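You operate a simulated robot arm through the tools that you are given. There is no shell and no other tool. Be economical: measure what you need, move in short steps, check, and stop when the job is done.

Carry out the task below with a simulated robot arm. There is one attempt and no reset: what you move stays moved.

TASK
Put one of the refill bottles from the laundry counter top on the yellow coaster. Then take the laundry stick and leave it on top of the soap bar.

It is judged by the outcome, as a careful person would: the job done as asked, and still so three seconds after it is handed in. It fails if anything else is knocked over, pushed out of place, dropped, spilled or broken.

THE ROBOT
A 7-joint arm with a two-finger parallel gripper, fixed in place. Base frame: the origin is at the foot of the arm, x ahead of it, y to its left, z up; the work surface is at about z = 0.9. Lengths are in m, angles in rad, forces in N, time in s.
With the tool pointing down near the work surface it reaches from about 0.3 to 0.68 m from the base axis. Its first joint turns from -1.152 to 1.152 rad. Payload 1.57 kg.
Tool frame: the origin (TCP) lies between the finger pads and is the grasp point; the fingertips stand 0.03 m ahead of it; z points along the fingers, y is the line along which they close. The gripper opens to 0.11 m. The fingers are 0.024 m wide and 0.012 m thick; the gripper's body (0.048 by 0.112 m) begins 0.078 m behind the TCP.
Orientation is that of the tool frame in the base frame, as a unit quaternion [x, y, z, w]. With the fingers straight down and closing along the base's y, the tool's x points along the base's -x, its y along +y and its z along -z.

THE INTERFACE
- The arm moves only by the tool send_rows. Its argument "deltas" is a list of rows, each a list of 2 entries, a list of its own where there are three numbers: the shift along the base's x, y, z in m, then the turn, a rotation vector about the base's x, y, z in rad. In form: [[[tx, ty, tz], [wx, wy, wz]], ...]. A call has 1 to 10 rows; each row is the pose to reach, as a shift and turn from the pose commanded when the call began. "hand" is the gripper command, from -1 (fully open) to 1 (shut), values between in proportion, set as the call begins (left out, the last holds). A row lasts 0.2 s, in which the tool goes at most 0.05 m and 0.15 rad; a call with a longer step from one row to the next is refused whole, and so is a gripper value outside its range. A pose out of reach is approached as far as the arm can. The call stops where the force on the tool passes 40 N (or 10 N more than at its start, if that is more) or the arm is blocked; 0.2 s more then pass. The fingers move at their own pace (about 0.108 m/s each) and stop on an object; they squeeze with about 27 N. The grip force told is the motor's: it shows also when the fingers shut on nothing. Time passes only in rows, and 0.2 s behind the last, so rows that repeat a pose let the fingers close. It gives the time, the measured TCP pose, the force on the tool (base axes), the opening and the grip force at its end, in the units of the frame above (readings bear some noise).
- Cameras (640 x 400 px; columns grow to the right, rows downward): "scene" is fixed at [0.1606, -0.384, 1.4245]; the picture's right is [0.84, -0.54, 0.00], its down [-0.20, -0.32, -0.93] and it looks along [0.50, 0.78, -0.38] (base axes); focal length 331 px, centre (320, 200). "wrist" rides on the gripper at [-0.036, 0, -0.08] in the tool frame; the picture's right is [0.00, -1.00, 0.00], its down [0.97, 0.00, -0.24] and it looks along [0.24, 0.00, 0.97] (tool axes); focal length 218 px, centre (320, 200).
- snapshot(camera): a new picture of that camera. No time passes.
- measure_at(camera, pixels): there is no depth. For up to 12 entries [column, row, z] of the newest picture of that camera ("zoom" is the newest enlarged one), the place [x, y] in the base frame at which the ray of that pixel passes the height z, good to about 0.003 m. No time passes.
- close_up(camera, box): a new picture of the part [left, top, right, bottom] of that camera's present view, enlarged. No time passes.
- close_job(): hands the job in; it is judged then, once.

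Work in short steps. Measure before you move; look again where a grasp or a placing could have gone wrong, and mend it. You have 80 turns and 54 pictures in all, the two below and enlarged ones among them. Open the gripper and draw the arm clear of the work before you hand the job in, unless the task says otherwise; then end with one line.

The tools are called by a JSON object that holds its "op" and its "data". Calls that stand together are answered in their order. send_rows: Moves the arm, as the interface text tells. Its arguments: {"type":"object","properties":{"deltas":{"type":"array","items":{"type":"array"}},"hand":{"type":"number"}},"required":["deltas"]} The other tools are called the same way: snapshot (camera) takes a picture; measure_at (camera, pixels) gives the place at which the rays of pixels pass given heights; close_up (camera, box) takes an enlarged picture of a part of a camera's view; close_job () hands the job in.

At the start:

```text
time: 0.0
ee_pos: [0.4863, -0.0153, 1.2154]
ee_rot: [0.001, 1.0, 0.001, 0.0]
contact_force: [0.4, -0.6, 0.6]
finger_gap: 0.1098
gripper_force: 0.1
```

scene: 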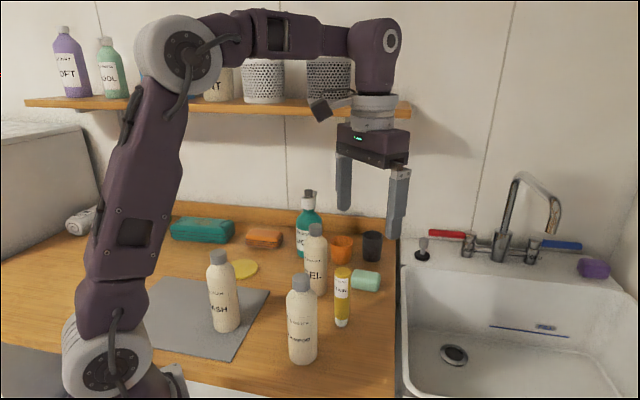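
wrist: 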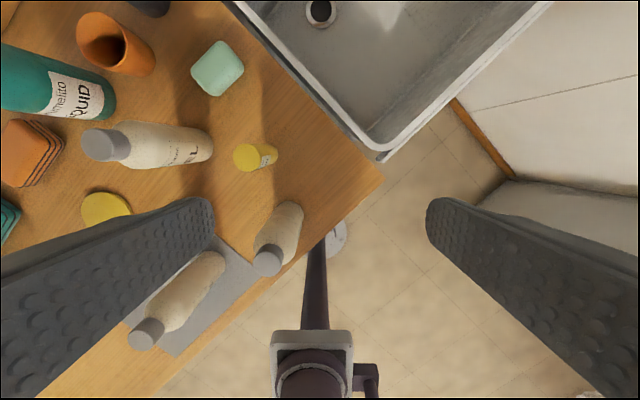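

I'll zoom in on the counter objects to identify them.

{"op": "close_up", "data": {"camera": "scene", "box": [150, 180, 410, 370]}}

{"op": "close_up", "data": {"camera": "wrist", "box": [0, 0, 400, 360]}}

```text
2.11 times, centred on (280, 275) of scene
```

zoom: 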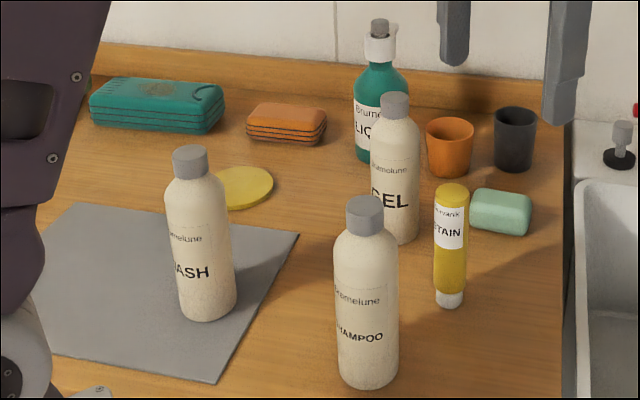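

```text
1.11 times, centred on (200, 180) of wrist
```

zoom: 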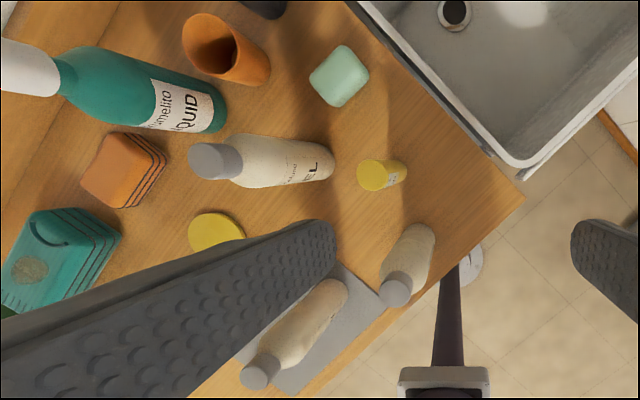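

{"op": "snapshot", "data": {"camera": "scene"}}

{"op": "measure_at", "data": {"camera": "scene", "pixels": [[226, 325, 0.9], [318, 289, 0.9], [303, 356, 0.9], [341, 322, 0.9], [366, 275, 0.93], [243, 269, 0.905], [230, 268, 0.905], [257, 268, 0.905], [243, 279, 0.905], [243, 260, 0.905]]}}

{"op": "measure_at", "data": {"camera": "wrist", "pixels": [[217, 263, 0.9], [205, 147, 0.9], [290, 215, 0.9], [267, 155, 0.9], [218, 68, 0.93], [107, 208, 0.905], [245, 157, 1.02], [271, 262, 1.08], [146, 333, 1.08], [104, 144, 1.08]]}}

```text
49 pictures are left
```

scene: 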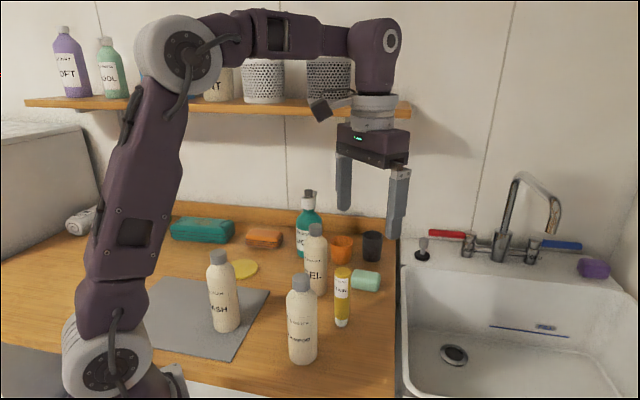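

```text
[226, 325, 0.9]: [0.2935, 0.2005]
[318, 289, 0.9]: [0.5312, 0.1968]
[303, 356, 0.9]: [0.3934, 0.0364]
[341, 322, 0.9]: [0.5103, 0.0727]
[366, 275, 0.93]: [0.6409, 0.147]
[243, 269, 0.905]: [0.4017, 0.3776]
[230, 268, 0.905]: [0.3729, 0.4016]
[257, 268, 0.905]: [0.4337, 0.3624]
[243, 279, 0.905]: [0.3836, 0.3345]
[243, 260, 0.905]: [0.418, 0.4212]
```

```text
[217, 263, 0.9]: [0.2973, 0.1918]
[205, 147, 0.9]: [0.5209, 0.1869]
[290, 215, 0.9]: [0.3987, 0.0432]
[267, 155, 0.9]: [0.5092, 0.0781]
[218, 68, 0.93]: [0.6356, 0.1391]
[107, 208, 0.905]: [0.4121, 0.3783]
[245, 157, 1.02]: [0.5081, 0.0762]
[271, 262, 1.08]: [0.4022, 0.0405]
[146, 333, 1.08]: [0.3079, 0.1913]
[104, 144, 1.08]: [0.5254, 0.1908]
```

The shampoo bottle stands free at about (0.398, 0.041), and the coaster is at (0.407, 0.378). I'll check the wall and shelf clearance and the bottle heights.

{"op": "measure_at", "data": {"camera": "scene", "pixels": [[180, 214, 0.92], [390, 234, 0.92], [100, 105, 1.4], [300, 110, 1.4], [100, 105, 1.3], [300, 110, 1.3], [300, 277, 1.08], [300, 277, 1.06], [343, 269, 1.02], [343, 269, 1.01], [218, 252, 1.08], [265, 238, 0.93]]}}

{"op": "close_up", "data": {"camera": "scene", "box": [270, 240, 400, 370]}}

```text
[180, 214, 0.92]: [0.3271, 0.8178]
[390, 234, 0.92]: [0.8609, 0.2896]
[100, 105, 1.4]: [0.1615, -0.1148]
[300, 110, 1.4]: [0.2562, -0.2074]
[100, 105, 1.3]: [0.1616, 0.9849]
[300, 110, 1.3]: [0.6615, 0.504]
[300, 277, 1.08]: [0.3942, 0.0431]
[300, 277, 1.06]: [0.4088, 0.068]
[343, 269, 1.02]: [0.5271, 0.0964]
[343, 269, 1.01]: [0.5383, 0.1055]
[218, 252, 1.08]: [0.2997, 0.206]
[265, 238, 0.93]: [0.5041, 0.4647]
```

```text
3.08 times, centred on (335, 305) of scene
```

zoom: 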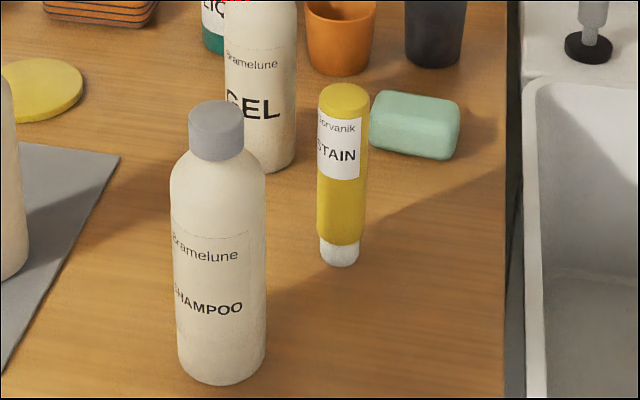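

Bottle tops are at about 1.08 and the shelf front is at about z 1.32, x+y about 0.94. I'll move above the shampoo bottle and come partway down.

{"op": "send_rows", "data": {"deltas": [[[-0.03, 0.019, 0], [0, 0, 0]], [[-0.06, 0.038, 0], [0, 0, 0]], [[-0.089, 0.056, 0], [0, 0, 0]], [[-0.089, 0.056, -0.03], [0, 0, 0]], [[-0.089, 0.056, -0.06], [0, 0, 0]], [[-0.089, 0.056, -0.06], [0, 0, 0]]], "hand": -1}}

{"op": "snapshot", "data": {"camera": "wrist"}}

```text
time: 1.4
ee_pos: [0.3955, 0.0413, 1.1538]
ee_rot: [-0.001, 1.0, 0.0, 0.001]
contact_force: [-0.3, -0.2, -0.4]
finger_gap: 0.1096
gripper_force: 0.0
```

```text
47 pictures are left
```

wrist: 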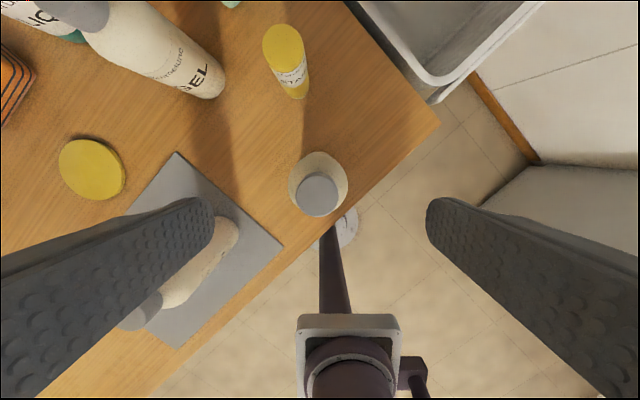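

{"op": "measure_at", "data": {"camera": "wrist", "pixels": [[317, 195, 1.08], [318, 182, 1.03], [91, 169, 0.905], [59, 169, 0.905], [124, 169, 0.905], [91, 139, 0.905], [91, 200, 0.905], [284, 42, 1.035], [298, 90, 0.9]]}}

```text
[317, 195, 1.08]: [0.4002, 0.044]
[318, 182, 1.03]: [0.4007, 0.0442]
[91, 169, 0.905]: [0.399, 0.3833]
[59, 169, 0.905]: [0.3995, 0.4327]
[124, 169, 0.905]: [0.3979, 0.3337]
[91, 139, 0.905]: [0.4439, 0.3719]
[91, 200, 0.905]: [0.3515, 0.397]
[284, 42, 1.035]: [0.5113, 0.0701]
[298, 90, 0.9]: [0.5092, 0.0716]
```

The cap at (317,195) puts the bottle at (0.400, 0.044). I'll shift over it, go down to z 1.015 and close.

{"op": "send_rows", "data": {"deltas": [[[0.004, 0.003, -0.035], [0, 0, 0]], [[0.004, 0.003, -0.07], [0, 0, 0]], [[0.004, 0.003, -0.105], [0, 0, 0]], [[0.004, 0.003, -0.138], [0, 0, 0]], [[0.004, 0.003, -0.138], [0, 0, 0]]]}}

{"op": "send_rows", "data": {"deltas": [[[0, 0, 0], [0, 0, 0]], [[0, 0, 0], [0, 0, 0]], [[0, 0, 0], [0, 0, 0]]], "hand": 1}}

{"op": "snapshot", "data": {"camera": "scene"}}

```text
time: 2.6
ee_pos: [0.4031, 0.045, 1.0174]
ee_rot: [0.0, 1.0, 0.0, 0.0]
contact_force: [0.4, -0.2, -0.1]
finger_gap: 0.1099
gripper_force: 0.1
```

```text
time: 3.4
ee_pos: [0.4033, 0.0441, 1.0179]
ee_rot: [0.0, 1.0, 0.0, 0.0]
contact_force: [0.3, 0.5, -0.5]
finger_gap: 0.0549
gripper_force: 27.1
```

```text
46 pictures are left
```

scene: 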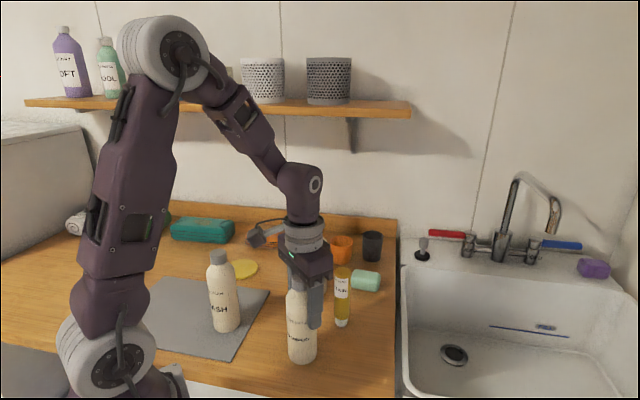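

It has gripped at 0.055 m. Lift 0.1 m.

{"op": "send_rows", "data": {"deltas": [[[0, 0, 0.02], [0, 0, 0]], [[0, 0, 0.045], [0, 0, 0]], [[0, 0, 0.07], [0, 0, 0]], [[0, 0, 0.1], [0, 0, 0]], [[0, 0, 0.1], [0, 0, 0]]]}}

{"op": "snapshot", "data": {"camera": "scene"}}

{"op": "snapshot", "data": {"camera": "wrist"}}

```text
time: 4.6
ee_pos: [0.4009, 0.0442, 1.1168]
ee_rot: [0.0, 1.0, 0.001, 0.0]
contact_force: [0.1, -0.2, -3.7]
finger_gap: 0.0544
gripper_force: 27.0
```

```text
45 pictures are left
```

scene: 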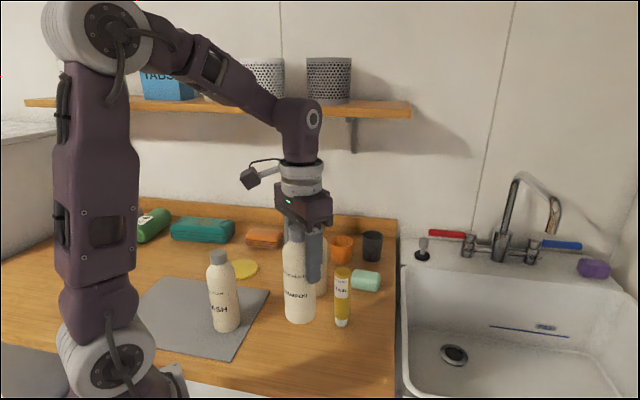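

```text
44 pictures are left
```

wrist: 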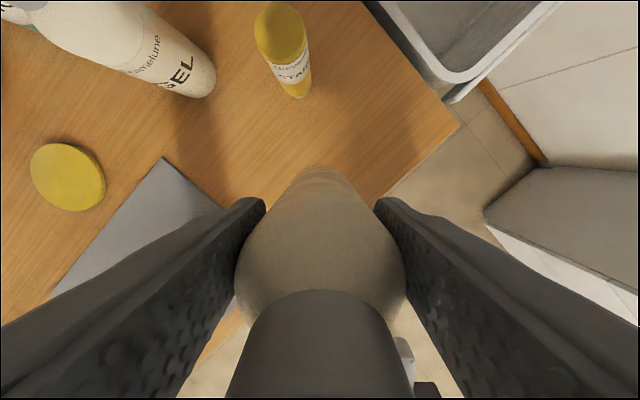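

{"op": "measure_at", "data": {"camera": "wrist", "pixels": [[68, 177, 0.905], [31, 177, 0.905], [105, 178, 0.905], [60, 144, 0.905], [76, 211, 0.905], [284, 85, 0.9]]}}

{"op": "measure_at", "data": {"camera": "scene", "pixels": [[243, 269, 0.905], [301, 319, 1.0]]}}

```text
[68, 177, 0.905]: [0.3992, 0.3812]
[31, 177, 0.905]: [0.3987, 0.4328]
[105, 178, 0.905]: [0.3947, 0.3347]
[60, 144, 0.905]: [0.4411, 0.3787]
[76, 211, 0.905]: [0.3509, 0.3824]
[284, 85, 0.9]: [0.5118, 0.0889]
```

```text
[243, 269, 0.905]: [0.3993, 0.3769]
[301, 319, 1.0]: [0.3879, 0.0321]
```

The coaster centre is at (0.399, 0.381). I'll carry the bottle over in a straight line, passing between WASH and GEL.

{"op": "send_rows", "data": {"deltas": [[[0.003, 0.035, 0], [0, 0, 0]], [[0.006, 0.07, 0], [0, 0, 0]], [[0.008, 0.11, 0], [0, 0, 0]], [[0.008, 0.15, 0], [0, 0, 0]], [[0.008, 0.19, 0], [0, 0, 0]], [[0.004, 0.23, 0], [0, 0, 0]], [[0.0, 0.27, 0], [0, 0, 0]], [[-0.002, 0.31, 0], [0, 0, 0]], [[-0.002, 0.337, 0], [0, 0, 0]], [[-0.002, 0.337, 0], [0, 0, 0]]]}}

{"op": "snapshot", "data": {"camera": "scene"}}

{"op": "snapshot", "data": {"camera": "wrist"}}

```text
time: 6.8
ee_pos: [0.3945, 0.383, 1.1187]
ee_rot: [0.0, 1.0, 0.0, 0.0]
contact_force: [0.2, -0.1, -4.0]
finger_gap: 0.0546
gripper_force: 27.3
```

```text
43 pictures are left
```

scene: 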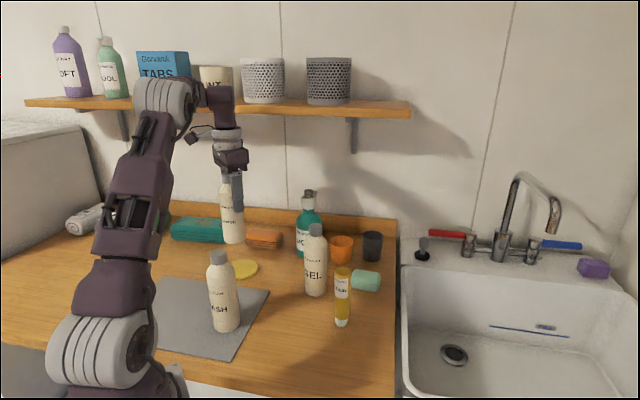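

```text
42 pictures are left
```

wrist: 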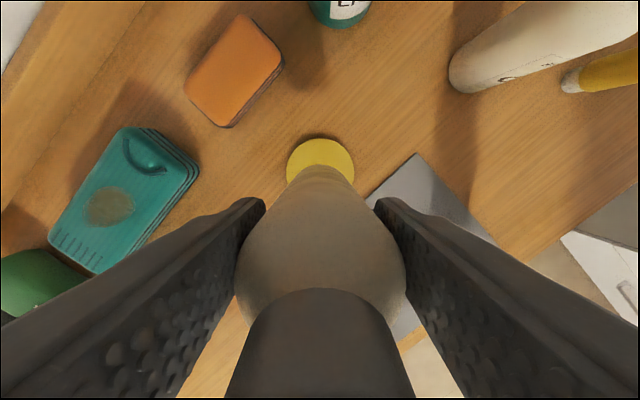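

{"op": "measure_at", "data": {"camera": "wrist", "pixels": [[287, 168, 0.905], [354, 168, 0.905], [320, 138, 0.908]]}}

{"op": "close_up", "data": {"camera": "scene", "box": [180, 160, 300, 290]}}

```text
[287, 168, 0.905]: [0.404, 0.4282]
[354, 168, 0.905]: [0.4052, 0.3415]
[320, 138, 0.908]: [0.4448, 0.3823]
```

```text
3.08 times, centred on (240, 225) of scene
```

zoom: 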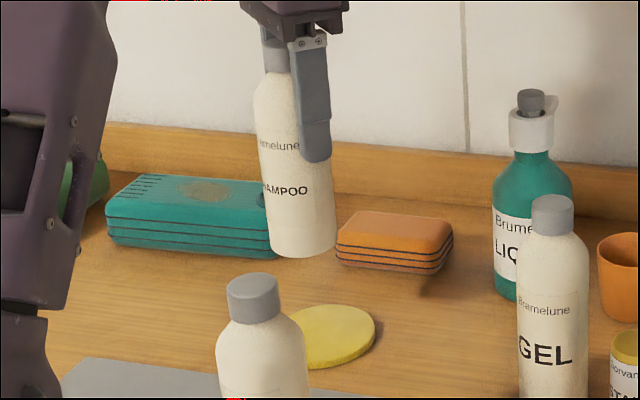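

The coaster centre refines to (0.401, 0.384). I'll lower toward it with a small correction in x.

{"op": "send_rows", "data": {"deltas": [[[0.003, 0.001, -0.03], [0, 0, 0]], [[0.006, 0.001, -0.06], [0, 0, 0]], [[0.006, 0.001, -0.08], [0, 0, 0]], [[0.006, 0.001, -0.08], [0, 0, 0]]]}}

{"op": "snapshot", "data": {"camera": "scene"}}

{"op": "close_up", "data": {"camera": "scene", "box": [180, 170, 300, 300]}}

```text
time: 7.8
ee_pos: [0.4039, 0.381, 1.0384]
ee_rot: [0.0, 1.0, 0.0, 0.0]
contact_force: [0.5, -0.4, -3.0]
finger_gap: 0.0547
gripper_force: 27.1
```

```text
40 pictures are left
```

scene: 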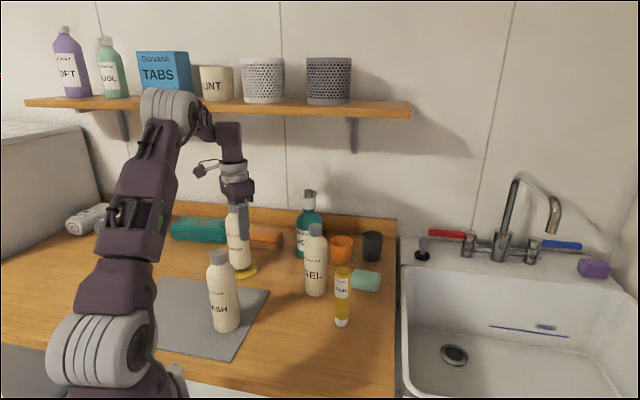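

```text
3.08 times, centred on (240, 235) of scene
```

zoom: 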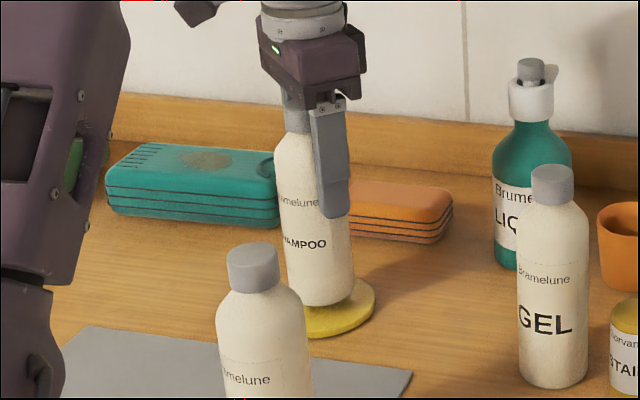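

The bottle hovers about 1 cm over the coaster. I'll lower gently and watch for contact.

{"op": "send_rows", "data": {"deltas": [[[0, 0, -0.004], [0, 0, 0]], [[0, 0, -0.008], [0, 0, 0]], [[0, 0, -0.011], [0, 0, 0]], [[0, 0, -0.011], [0, 0, 0]]]}}

{"op": "close_up", "data": {"camera": "scene", "box": [180, 170, 300, 300]}}

```text
time: 8.8
ee_pos: [0.4055, 0.381, 1.0266]
ee_rot: [0.0, 1.0, -0.001, 0.0]
contact_force: [-1.3, -0.7, 7.1]
finger_gap: 0.0545
gripper_force: 27.2
```

```text
3.08 times, centred on (240, 235) of scene
```

zoom: 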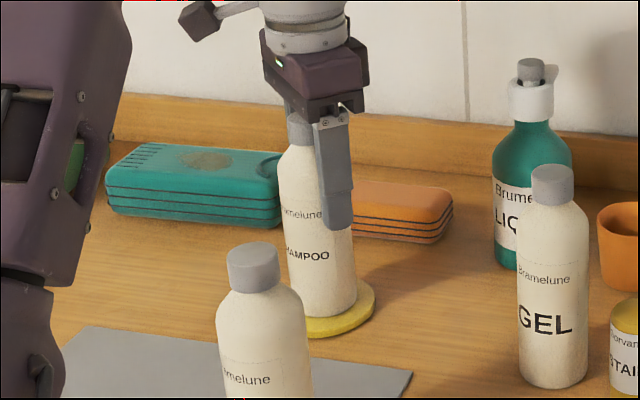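

The bottle is in contact and well inside the coaster. Release and rise straight up.

{"op": "send_rows", "data": {"deltas": [[[0, 0, 0], [0, 0, 0]], [[0, 0, 0], [0, 0, 0]], [[0, 0, 0], [0, 0, 0]], [[0, 0, 0], [0, 0, 0]]], "hand": -1}}

{"op": "send_rows", "data": {"deltas": [[[0, 0, 0.03], [0, 0, 0]], [[0, 0, 0.06], [0, 0, 0]], [[0, 0, 0.1], [0, 0, 0]], [[0, 0, 0.12], [0, 0, 0]], [[0, 0, 0.12], [0, 0, 0]]]}}

{"op": "close_up", "data": {"camera": "scene", "box": [180, 170, 300, 300]}}

{"op": "snapshot", "data": {"camera": "wrist"}}

```text
time: 9.8
ee_pos: [0.4041, 0.3799, 1.0261]
ee_rot: [0.0, 1.0, 0.0, 0.0]
contact_force: [0.2, 0.4, 0.2]
finger_gap: 0.11
gripper_force: 0.1
```

```text
time: 11.0
ee_pos: [0.4047, 0.3794, 1.1461]
ee_rot: [0.0, 1.0, 0.001, 0.0]
contact_force: [0.2, -0.5, 0.8]
finger_gap: 0.1101
gripper_force: 0.0
```

```text
3.08 times, centred on (240, 235) of scene
```

zoom: 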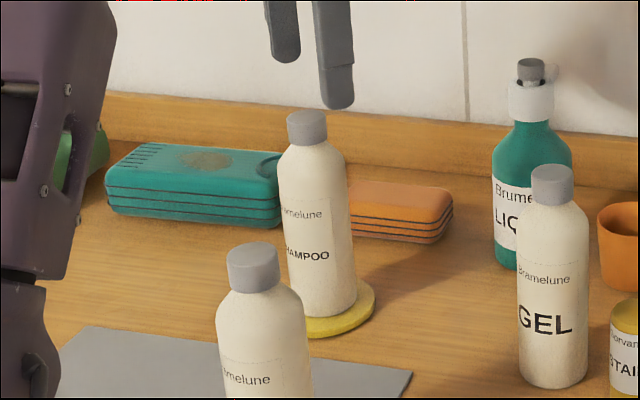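

```text
36 pictures are left
```

wrist: 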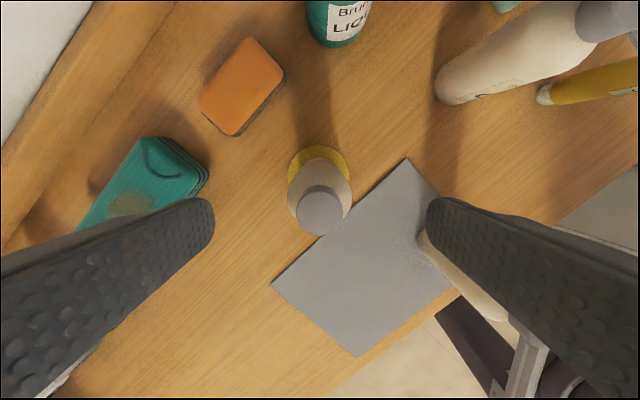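

The bottle stands well on the coaster. Now I'll move over the stain stick at about (0.510, 0.074) with the gripper partly open, staying above GEL.

{"op": "send_rows", "data": {"deltas": [[[0.0, 0.0, 0.03], [0, 0, 0]], [[0.015, -0.04, 0.04], [0, 0, 0]], [[0.03, -0.08, 0.04], [0, 0, 0]], [[0.045, -0.12, 0.04], [0, 0, 0]], [[0.06, -0.16, 0.04], [0, 0, 0]], [[0.075, -0.2, 0.04], [0, 0, 0]], [[0.09, -0.24, 0.04], [0, 0, 0]], [[0.098, -0.28, 0.04], [0, 0, 0]], [[0.105, -0.305, 0.04], [0, 0, 0]], [[0.105, -0.305, 0.04], [0, 0, 0]]], "hand": -0.27}}

{"op": "snapshot", "data": {"camera": "wrist"}}

{"op": "close_up", "data": {"camera": "wrist", "box": [200, 60, 340, 220]}}

```text
time: 13.2
ee_pos: [0.5107, 0.0764, 1.1855]
ee_rot: [0.0, 1.0, 0.0, 0.0]
contact_force: [0.1, 1.1, 0.1]
finger_gap: 0.0699
gripper_force: 0.1
```

```text
35 pictures are left
```

wrist: 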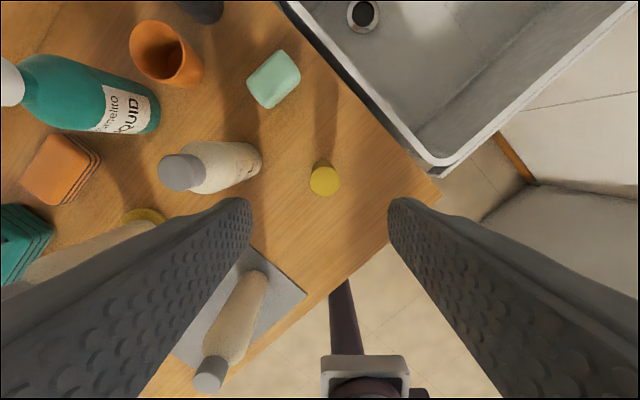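

```text
2.50 times, centred on (270, 140) of wrist
```

zoom: 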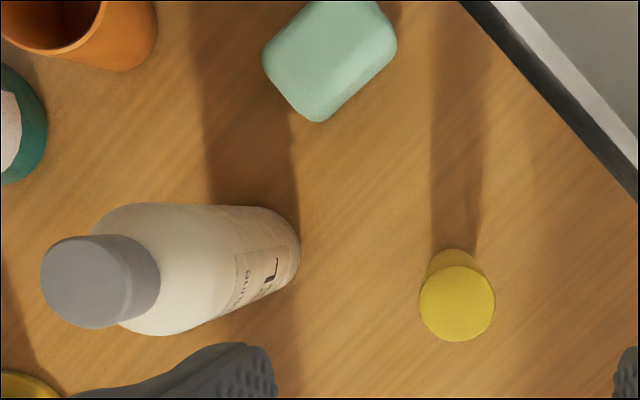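

{"op": "measure_at", "data": {"camera": "wrist", "pixels": [[324, 181, 1.037], [308, 181, 1.037], [340, 181, 1.037], [274, 78, 0.925], [278, 51, 0.925], [300, 73, 0.925], [266, 105, 0.925], [248, 85, 0.925], [210, 165, 0.9]]}}

{"op": "close_up", "data": {"camera": "scene", "box": [320, 255, 390, 335]}}

```text
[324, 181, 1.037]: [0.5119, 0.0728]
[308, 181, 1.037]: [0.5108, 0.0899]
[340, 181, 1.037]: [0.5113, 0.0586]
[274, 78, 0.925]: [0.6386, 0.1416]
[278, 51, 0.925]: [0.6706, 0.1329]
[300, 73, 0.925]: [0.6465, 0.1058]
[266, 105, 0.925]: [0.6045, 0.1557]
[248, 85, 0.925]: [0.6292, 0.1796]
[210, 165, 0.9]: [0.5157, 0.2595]
```

```text
5.00 times, centred on (355, 295) of scene
```

zoom: 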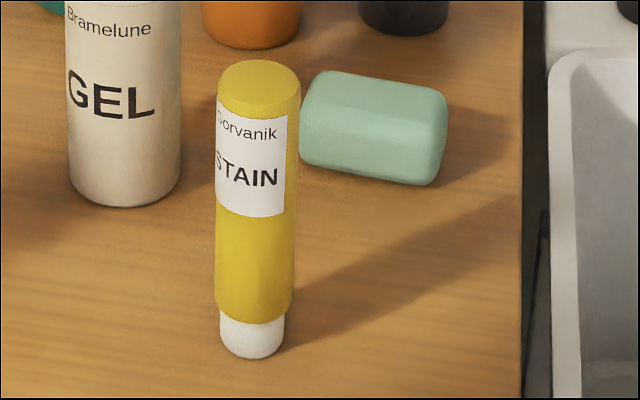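

The stick top is at (0.511, 0.073), and the soap has a flat top centred at about (0.638, 0.143). I'll descend and grip the stick at z about 0.985.

{"op": "send_rows", "data": {"deltas": [[[0, -0.002, -0.045], [0, 0, 0]], [[0, -0.002, -0.09], [0, 0, 0]], [[0, -0.002, -0.125], [0, 0, 0]], [[0, -0.002, -0.16], [0, 0, 0]], [[0, -0.002, -0.18], [0, 0, 0]], [[0, -0.002, -0.2], [0, 0, 0]], [[0, -0.002, -0.2], [0, 0, 0]]]}}

{"op": "send_rows", "data": {"deltas": [[[0, 0, 0], [0, 0, 0]], [[0, 0, 0], [0, 0, 0]], [[0, 0, 0], [0, 0, 0]]], "hand": 1}}

{"op": "send_rows", "data": {"deltas": [[[0, 0, 0.02], [0, 0, 0]], [[0, 0, 0.05], [0, 0, 0]], [[0, 0, 0.08], [0, 0, 0]], [[0, 0, 0.1], [0, 0, 0]], [[0, 0, 0.1], [0, 0, 0]]]}}

{"op": "snapshot", "data": {"camera": "scene"}}

{"op": "snapshot", "data": {"camera": "wrist"}}

```text
time: 14.8
ee_pos: [0.506, 0.074, 0.987]
ee_rot: [-0.001, 1.0, 0.0, -0.001]
contact_force: [-0.1, 0.6, 0.0]
finger_gap: 0.0698
gripper_force: 0.1
```

```text
time: 15.6
ee_pos: [0.5063, 0.0742, 0.9871]
ee_rot: [0.001, 1.0, 0.0, 0.001]
contact_force: [0.3, -0.1, -0.9]
finger_gap: 0.0333
gripper_force: 27.3
```

```text
time: 16.8
ee_pos: [0.5094, 0.0762, 1.09]
ee_rot: [0.001, 1.0, -0.001, 0.0]
contact_force: [0.3, -0.2, -0.5]
finger_gap: 0.0331
gripper_force: 27.3
```

```text
32 pictures are left
```

scene: 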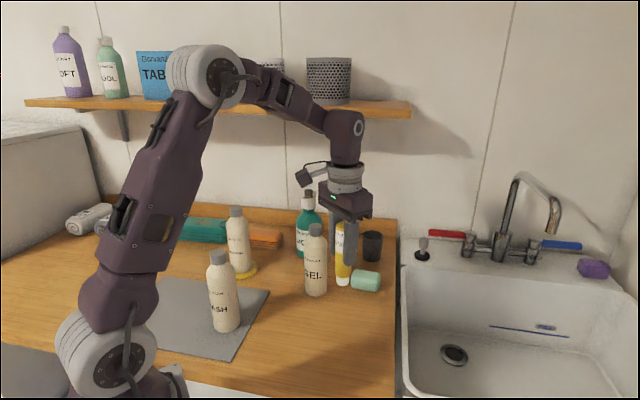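

```text
31 pictures are left
```

wrist: 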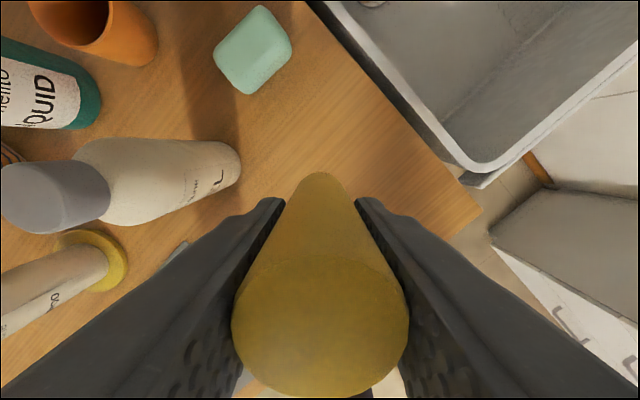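

The stick is held at 0.033 m. I'll re-measure the soap from here.

{"op": "measure_at", "data": {"camera": "wrist", "pixels": [[253, 49, 0.925], [257, 5, 0.925], [291, 42, 0.925], [250, 92, 0.925], [214, 55, 0.925]]}}

{"op": "measure_at", "data": {"camera": "scene", "pixels": [[366, 278, 0.925], [366, 291, 0.9], [380, 290, 0.9]]}}

```text
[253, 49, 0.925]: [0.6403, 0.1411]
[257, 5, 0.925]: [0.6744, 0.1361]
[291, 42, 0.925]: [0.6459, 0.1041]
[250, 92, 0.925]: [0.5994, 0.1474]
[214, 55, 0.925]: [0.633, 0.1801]
```

```text
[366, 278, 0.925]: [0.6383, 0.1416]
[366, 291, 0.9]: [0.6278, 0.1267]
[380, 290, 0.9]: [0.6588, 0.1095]
```

Target soap centre is (0.638, 0.142). I'll move x first, then y, at the present height.

{"op": "send_rows", "data": {"deltas": [[[0.03, 0, 0], [0, 0, 0]], [[0.06, 0.0, 0], [0, 0, 0]], [[0.09, 0.015, 0], [0, 0, 0]], [[0.115, 0.04, 0], [0, 0, 0]], [[0.127, 0.067, 0], [0, 0, 0]], [[0.127, 0.067, 0], [0, 0, 0]], [[0.127, 0.067, 0], [0, 0, 0]]]}}

{"op": "snapshot", "data": {"camera": "wrist"}}

{"op": "close_up", "data": {"camera": "scene", "box": [310, 190, 430, 310]}}

```text
time: 18.4
ee_pos: [0.6375, 0.1383, 1.088]
ee_rot: [0.0, 1.0, 0.0, 0.001]
contact_force: [-0.2, -0.7, -1.3]
finger_gap: 0.033
gripper_force: 26.2
```

```text
30 pictures are left
```

wrist: 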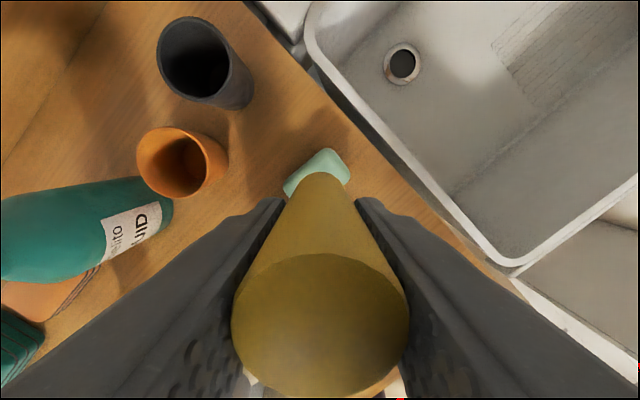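

```text
3.33 times, centred on (370, 250) of scene
```

zoom: 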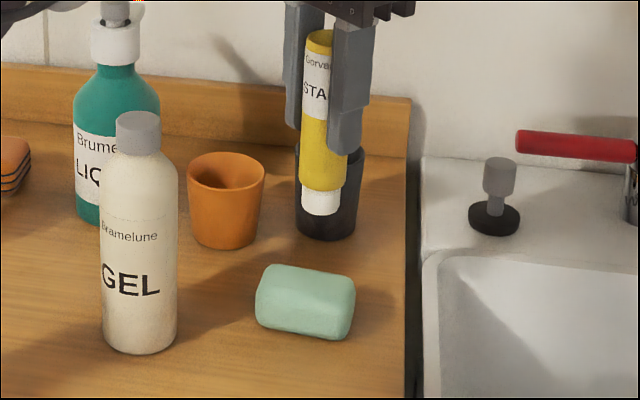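

{"op": "measure_at", "data": {"camera": "wrist", "pixels": [[327, 149, 0.925], [350, 180, 0.925], [285, 190, 0.925]]}}

{"op": "measure_at", "data": {"camera": "zoom", "pixels": [[308, 285, 0.925], [305, 325, 0.9], [270, 265, 0.925], [354, 285, 0.925], [257, 300, 0.92], [350, 310, 0.92]]}}

```text
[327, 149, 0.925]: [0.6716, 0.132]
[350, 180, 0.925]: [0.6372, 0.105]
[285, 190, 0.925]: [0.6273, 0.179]
```

```text
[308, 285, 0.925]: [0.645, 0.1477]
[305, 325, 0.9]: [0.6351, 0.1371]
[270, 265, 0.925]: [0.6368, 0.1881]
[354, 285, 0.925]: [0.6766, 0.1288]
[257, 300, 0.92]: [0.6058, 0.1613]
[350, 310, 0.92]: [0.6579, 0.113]
```

Alignment is within a few mm. I'll lower partway and check against the soap.

{"op": "send_rows", "data": {"deltas": [[[-0.002, 0.001, -0.02], [0, 0, 0]], [[-0.002, 0.001, -0.04], [0, 0, 0]], [[-0.002, 0.001, -0.055], [0, 0, 0]], [[-0.002, 0.001, -0.055], [0, 0, 0]]]}}

{"op": "close_up", "data": {"camera": "scene", "box": [320, 220, 410, 300]}}

{"op": "snapshot", "data": {"camera": "wrist"}}

```text
time: 19.4
ee_pos: [0.6349, 0.1431, 1.0313]
ee_rot: [0.0, 1.0, 0.0, 0.0]
contact_force: [0.0, 0.9, -0.7]
finger_gap: 0.0331
gripper_force: 26.8
```

```text
5.00 times, centred on (365, 260) of scene
```

zoom: 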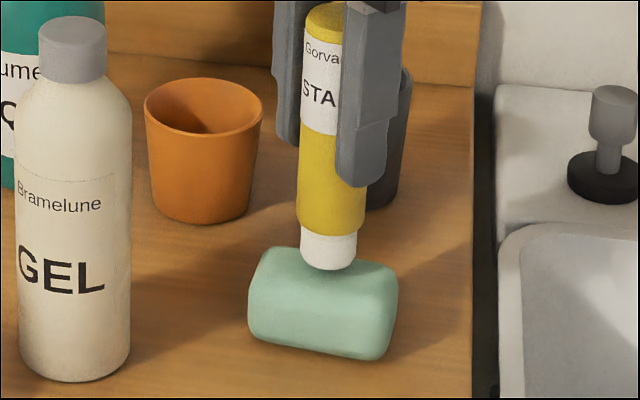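

```text
27 pictures are left
```

wrist: 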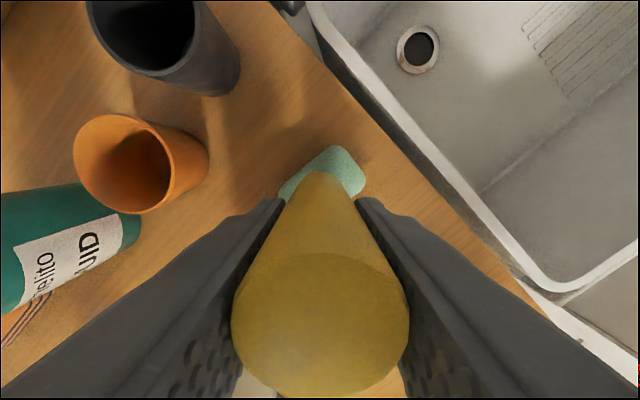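

The stick base is heading for the soap's centre. Lower slowly until contact.

{"op": "send_rows", "data": {"deltas": [[[0, 0, -0.003], [0, 0, 0]], [[0, 0, -0.006], [0, 0, 0]], [[0, 0, -0.009], [0, 0, 0]], [[0, 0, -0.009], [0, 0, 0]]]}}

{"op": "close_up", "data": {"camera": "scene", "box": [320, 220, 410, 300]}}

```text
time: 20.4
ee_pos: [0.6346, 0.1441, 1.0232]
ee_rot: [0.0, 1.0, -0.001, 0.002]
contact_force: [0.6, 0.3, 18.7]
finger_gap: 0.0331
gripper_force: 27.0
```

```text
5.00 times, centred on (365, 260) of scene
```

zoom: 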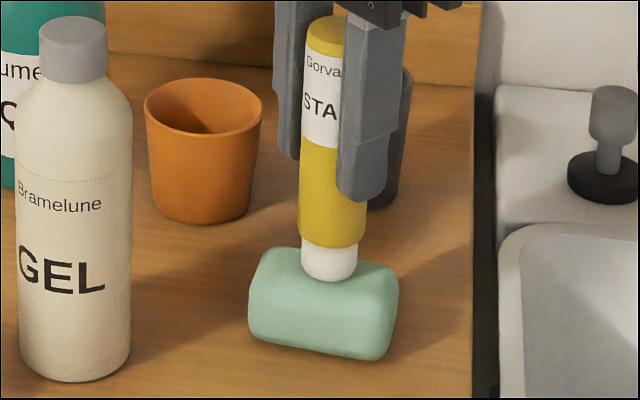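

In contact at 18.7 N. I'll ease up to reduce the load before releasing.

{"op": "send_rows", "data": {"deltas": [[[0, 0, 0.001], [0, 0, 0]], [[0, 0, 0.001], [0, 0, 0]]]}}

```text
time: 21.0
ee_pos: [0.635, 0.142, 1.0228]
ee_rot: [-0.001, 1.0, 0.0, 0.0]
contact_force: [2.5, -2.1, 11.5]
finger_gap: 0.033
gripper_force: 27.3
```

{"op": "send_rows", "data": {"deltas": [[[0, 0, 0.001], [0, 0, 0]], [[0, 0, 0.001], [0, 0, 0]]]}}

```text
time: 21.6
ee_pos: [0.6344, 0.1437, 1.0232]
ee_rot: [0.0, 1.0, 0.0, -0.001]
contact_force: [0.0, -0.4, 1.0]
finger_gap: 0.0331
gripper_force: 27.3
```

The force is about 1 N, so it's just resting. I'll open slightly, to 0.045 m, and check that it stands.

{"op": "send_rows", "data": {"deltas": [[[0, 0, 0], [0, 0, 0]], [[0, 0, 0], [0, 0, 0]], [[0, 0, 0], [0, 0, 0]], [[0, 0, 0], [0, 0, 0]]], "hand": 0.2}}

{"op": "close_up", "data": {"camera": "scene", "box": [320, 220, 410, 300]}}

{"op": "snapshot", "data": {"camera": "wrist"}}

```text
time: 22.6
ee_pos: [0.6339, 0.1438, 1.0238]
ee_rot: [0.0, 1.0, 0.001, -0.001]
contact_force: [-0.6, -0.4, -0.4]
finger_gap: 0.044
gripper_force: 0.0
```

```text
5.00 times, centred on (365, 260) of scene
```

zoom: 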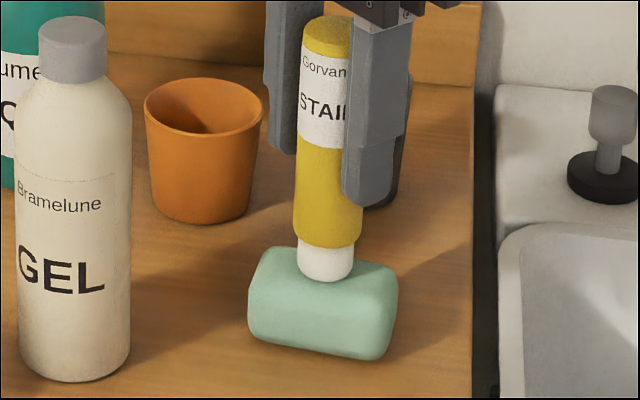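

```text
24 pictures are left
```

wrist: 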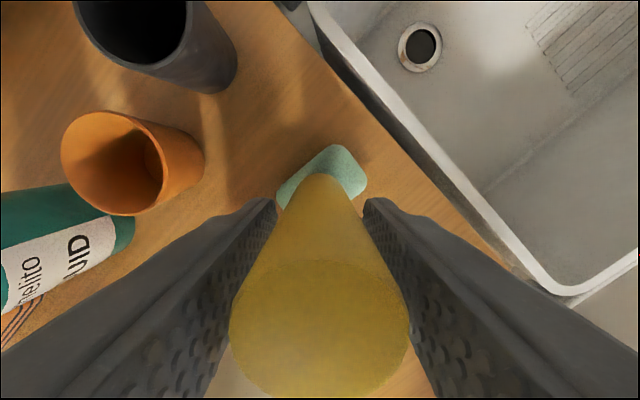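

The stick may be leaning a degree or two. I'll look closer before opening more.

{"op": "close_up", "data": {"camera": "scene", "box": [345, 215, 395, 285]}}

{"op": "close_up", "data": {"camera": "wrist", "box": [220, 130, 420, 270]}}

```text
5.71 times, centred on (370, 250) of scene
```

zoom: 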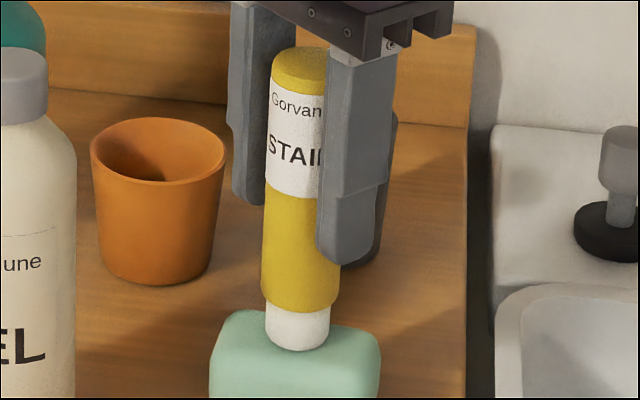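

```text
2.86 times, centred on (320, 200) of wrist
```

zoom: 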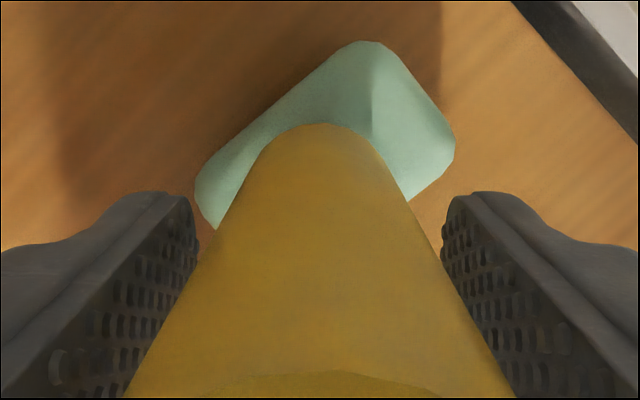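

Its left edge slopes like the fingers, so the stick is upright and free-standing. I'll open the rest of the way to 0.075 m and check.

{"op": "send_rows", "data": {"deltas": [[[0, 0, 0], [0, 0, 0]], [[0, 0, 0], [0, 0, 0]], [[0, 0, 0], [0, 0, 0]], [[0, 0, 0], [0, 0, 0]]], "hand": -0.4}}

{"op": "close_up", "data": {"camera": "scene", "box": [345, 215, 395, 285]}}

{"op": "snapshot", "data": {"camera": "wrist"}}

```text
time: 23.6
ee_pos: [0.6349, 0.1435, 1.0227]
ee_rot: [0.0, 1.0, 0.0, 0.001]
contact_force: [-0.9, -0.3, 0.0]
finger_gap: 0.0768
gripper_force: 0.1
```

```text
5.71 times, centred on (370, 250) of scene
```

zoom: 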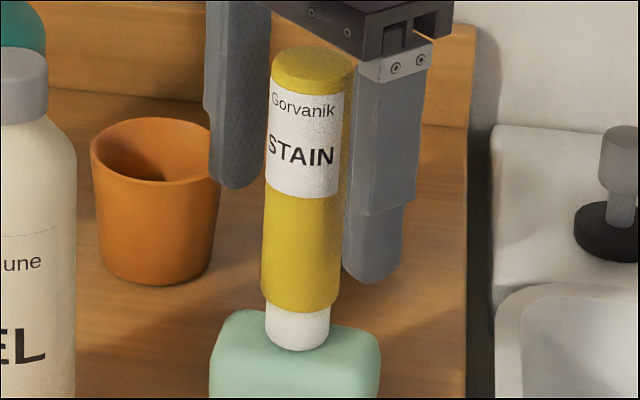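

```text
20 pictures are left
```

wrist: 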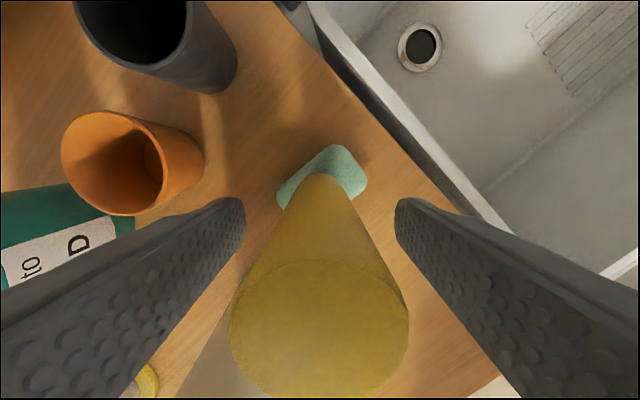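

The stick stands free and upright, unmoved. Rise slowly straight up.

{"op": "send_rows", "data": {"deltas": [[[0, 0, 0.015], [0, 0, 0]], [[0, 0, 0.035], [0, 0, 0]], [[0, 0, 0.06], [0, 0, 0]], [[0, 0, 0.09], [0, 0, 0]], [[0, 0, 0.12], [0, 0, 0]], [[0, 0, 0.15], [0, 0, 0]], [[0, 0, 0.15], [0, 0, 0]]]}}

{"op": "send_rows", "data": {"deltas": [[[-0.03, -0.03, 0], [0, 0, 0]], [[-0.06, -0.06, 0], [0, 0, 0]], [[-0.09, -0.09, 0.02], [0, 0, 0]], [[-0.12, -0.12, 0.04], [0, 0, 0]], [[-0.15, -0.15, 0.04], [0, 0, 0]], [[-0.15, -0.15, 0.04], [0, 0, 0]]], "hand": -1}}

{"op": "snapshot", "data": {"camera": "scene"}}

{"op": "close_up", "data": {"camera": "scene", "box": [190, 190, 400, 320]}}

```text
time: 25.2
ee_pos: [0.6146, 0.138, 1.1595]
ee_rot: [0.002, 1.0, 0.001, 0.0]
contact_force: [0.6, 0.0, 0.2]
finger_gap: 0.0769
gripper_force: 0.1
out of reach, approached as far as the arm can: row 4, 5, 6, 7
```

```text
time: 26.6
ee_pos: [0.614, 0.1398, 1.1591]
ee_rot: [-0.001, 1.0, 0.0, 0.001]
contact_force: [0.0, 0.0, -0.1]
finger_gap: 0.1102
gripper_force: 0.0
out of reach, approached as far as the arm can: row 1, 2, 3, 4, 5, 6
```

```text
19 pictures are left
```

scene: 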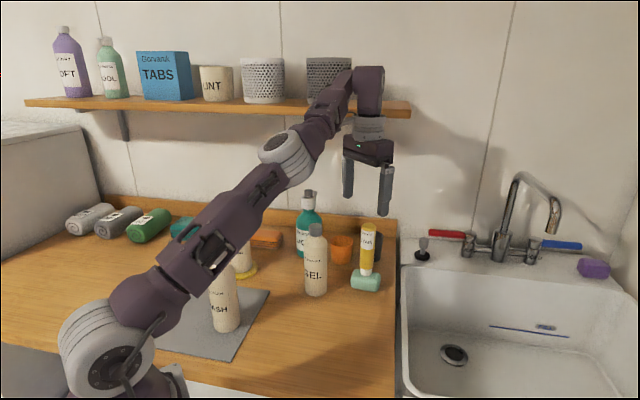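

```text
3.05 times, centred on (295, 255) of scene
```

zoom: 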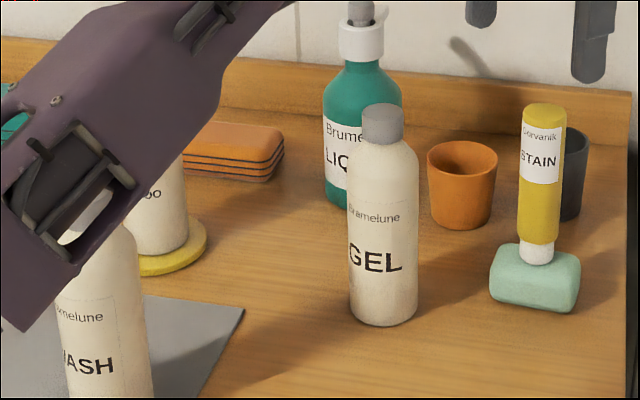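

The stick stands on the soap and the bottle is on the coaster, but the arm is stuck at full stretch at (0.614, 0.140, 1.159), still clear of the stick. I'll try a small move back toward the base.

{"op": "send_rows", "data": {"deltas": [[[-0.02, -0.005, -0.01], [0, 0, 0]], [[-0.04, -0.01, -0.015], [0, 0, 0]], [[-0.04, -0.01, -0.015], [0, 0, 0]]]}}

```text
time: 27.4
ee_pos: [0.5815, 0.1294, 1.1437]
ee_rot: [0.001, 1.0, 0.0, 0.0]
contact_force: [0.3, 0.3, 0.8]
finger_gap: 0.1098
gripper_force: 0.0
```

It's free. I'll keep the height and retreat in -y and -x, away from everything, then rise.

{"op": "send_rows", "data": {"deltas": [[[-0.01, -0.03, 0.0], [0, 0, 0]], [[-0.03, -0.06, 0.0], [0, 0, 0]], [[-0.06, -0.09, 0.0], [0, 0, 0]], [[-0.09, -0.12, 0.01], [0, 0, 0]], [[-0.1, -0.14, 0.03], [0, 0, 0]], [[-0.1, -0.14, 0.05], [0, 0, 0]], [[-0.1, -0.14, 0.05], [0, 0, 0]]]}}

{"op": "snapshot", "data": {"camera": "scene"}}

{"op": "snapshot", "data": {"camera": "wrist"}}

```text
time: 29.0
ee_pos: [0.4852, -0.0085, 1.1972]
ee_rot: [0.0, 1.0, 0.001, 0.0]
contact_force: [0.5, 0.9, 0.4]
finger_gap: 0.1098
gripper_force: 0.0
```

```text
17 pictures are left
```

scene: 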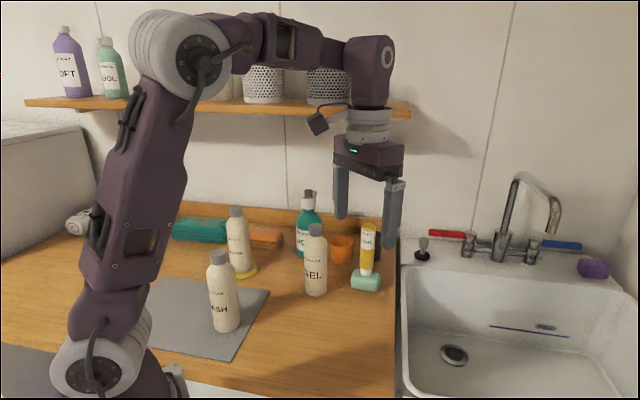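

```text
16 pictures are left
```

wrist: 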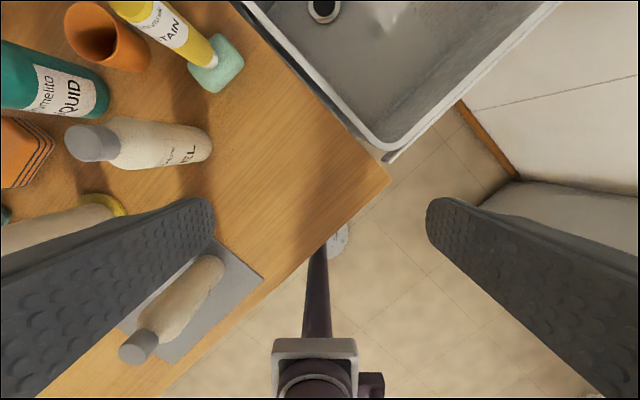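

Everything is stable: the bottle is on the coaster, the stick is standing on the soap, and the arm is clear with the gripper open. Handing in.

{"op": "close_job", "data": {}}

```text
The job is handed in.
```

The shampoo refill bottle is standing on the yellow coaster and the yellow stain stick is standing upright on the green soap bar; nothing else was moved, and I handed the job in with the gripper open and the arm clear.
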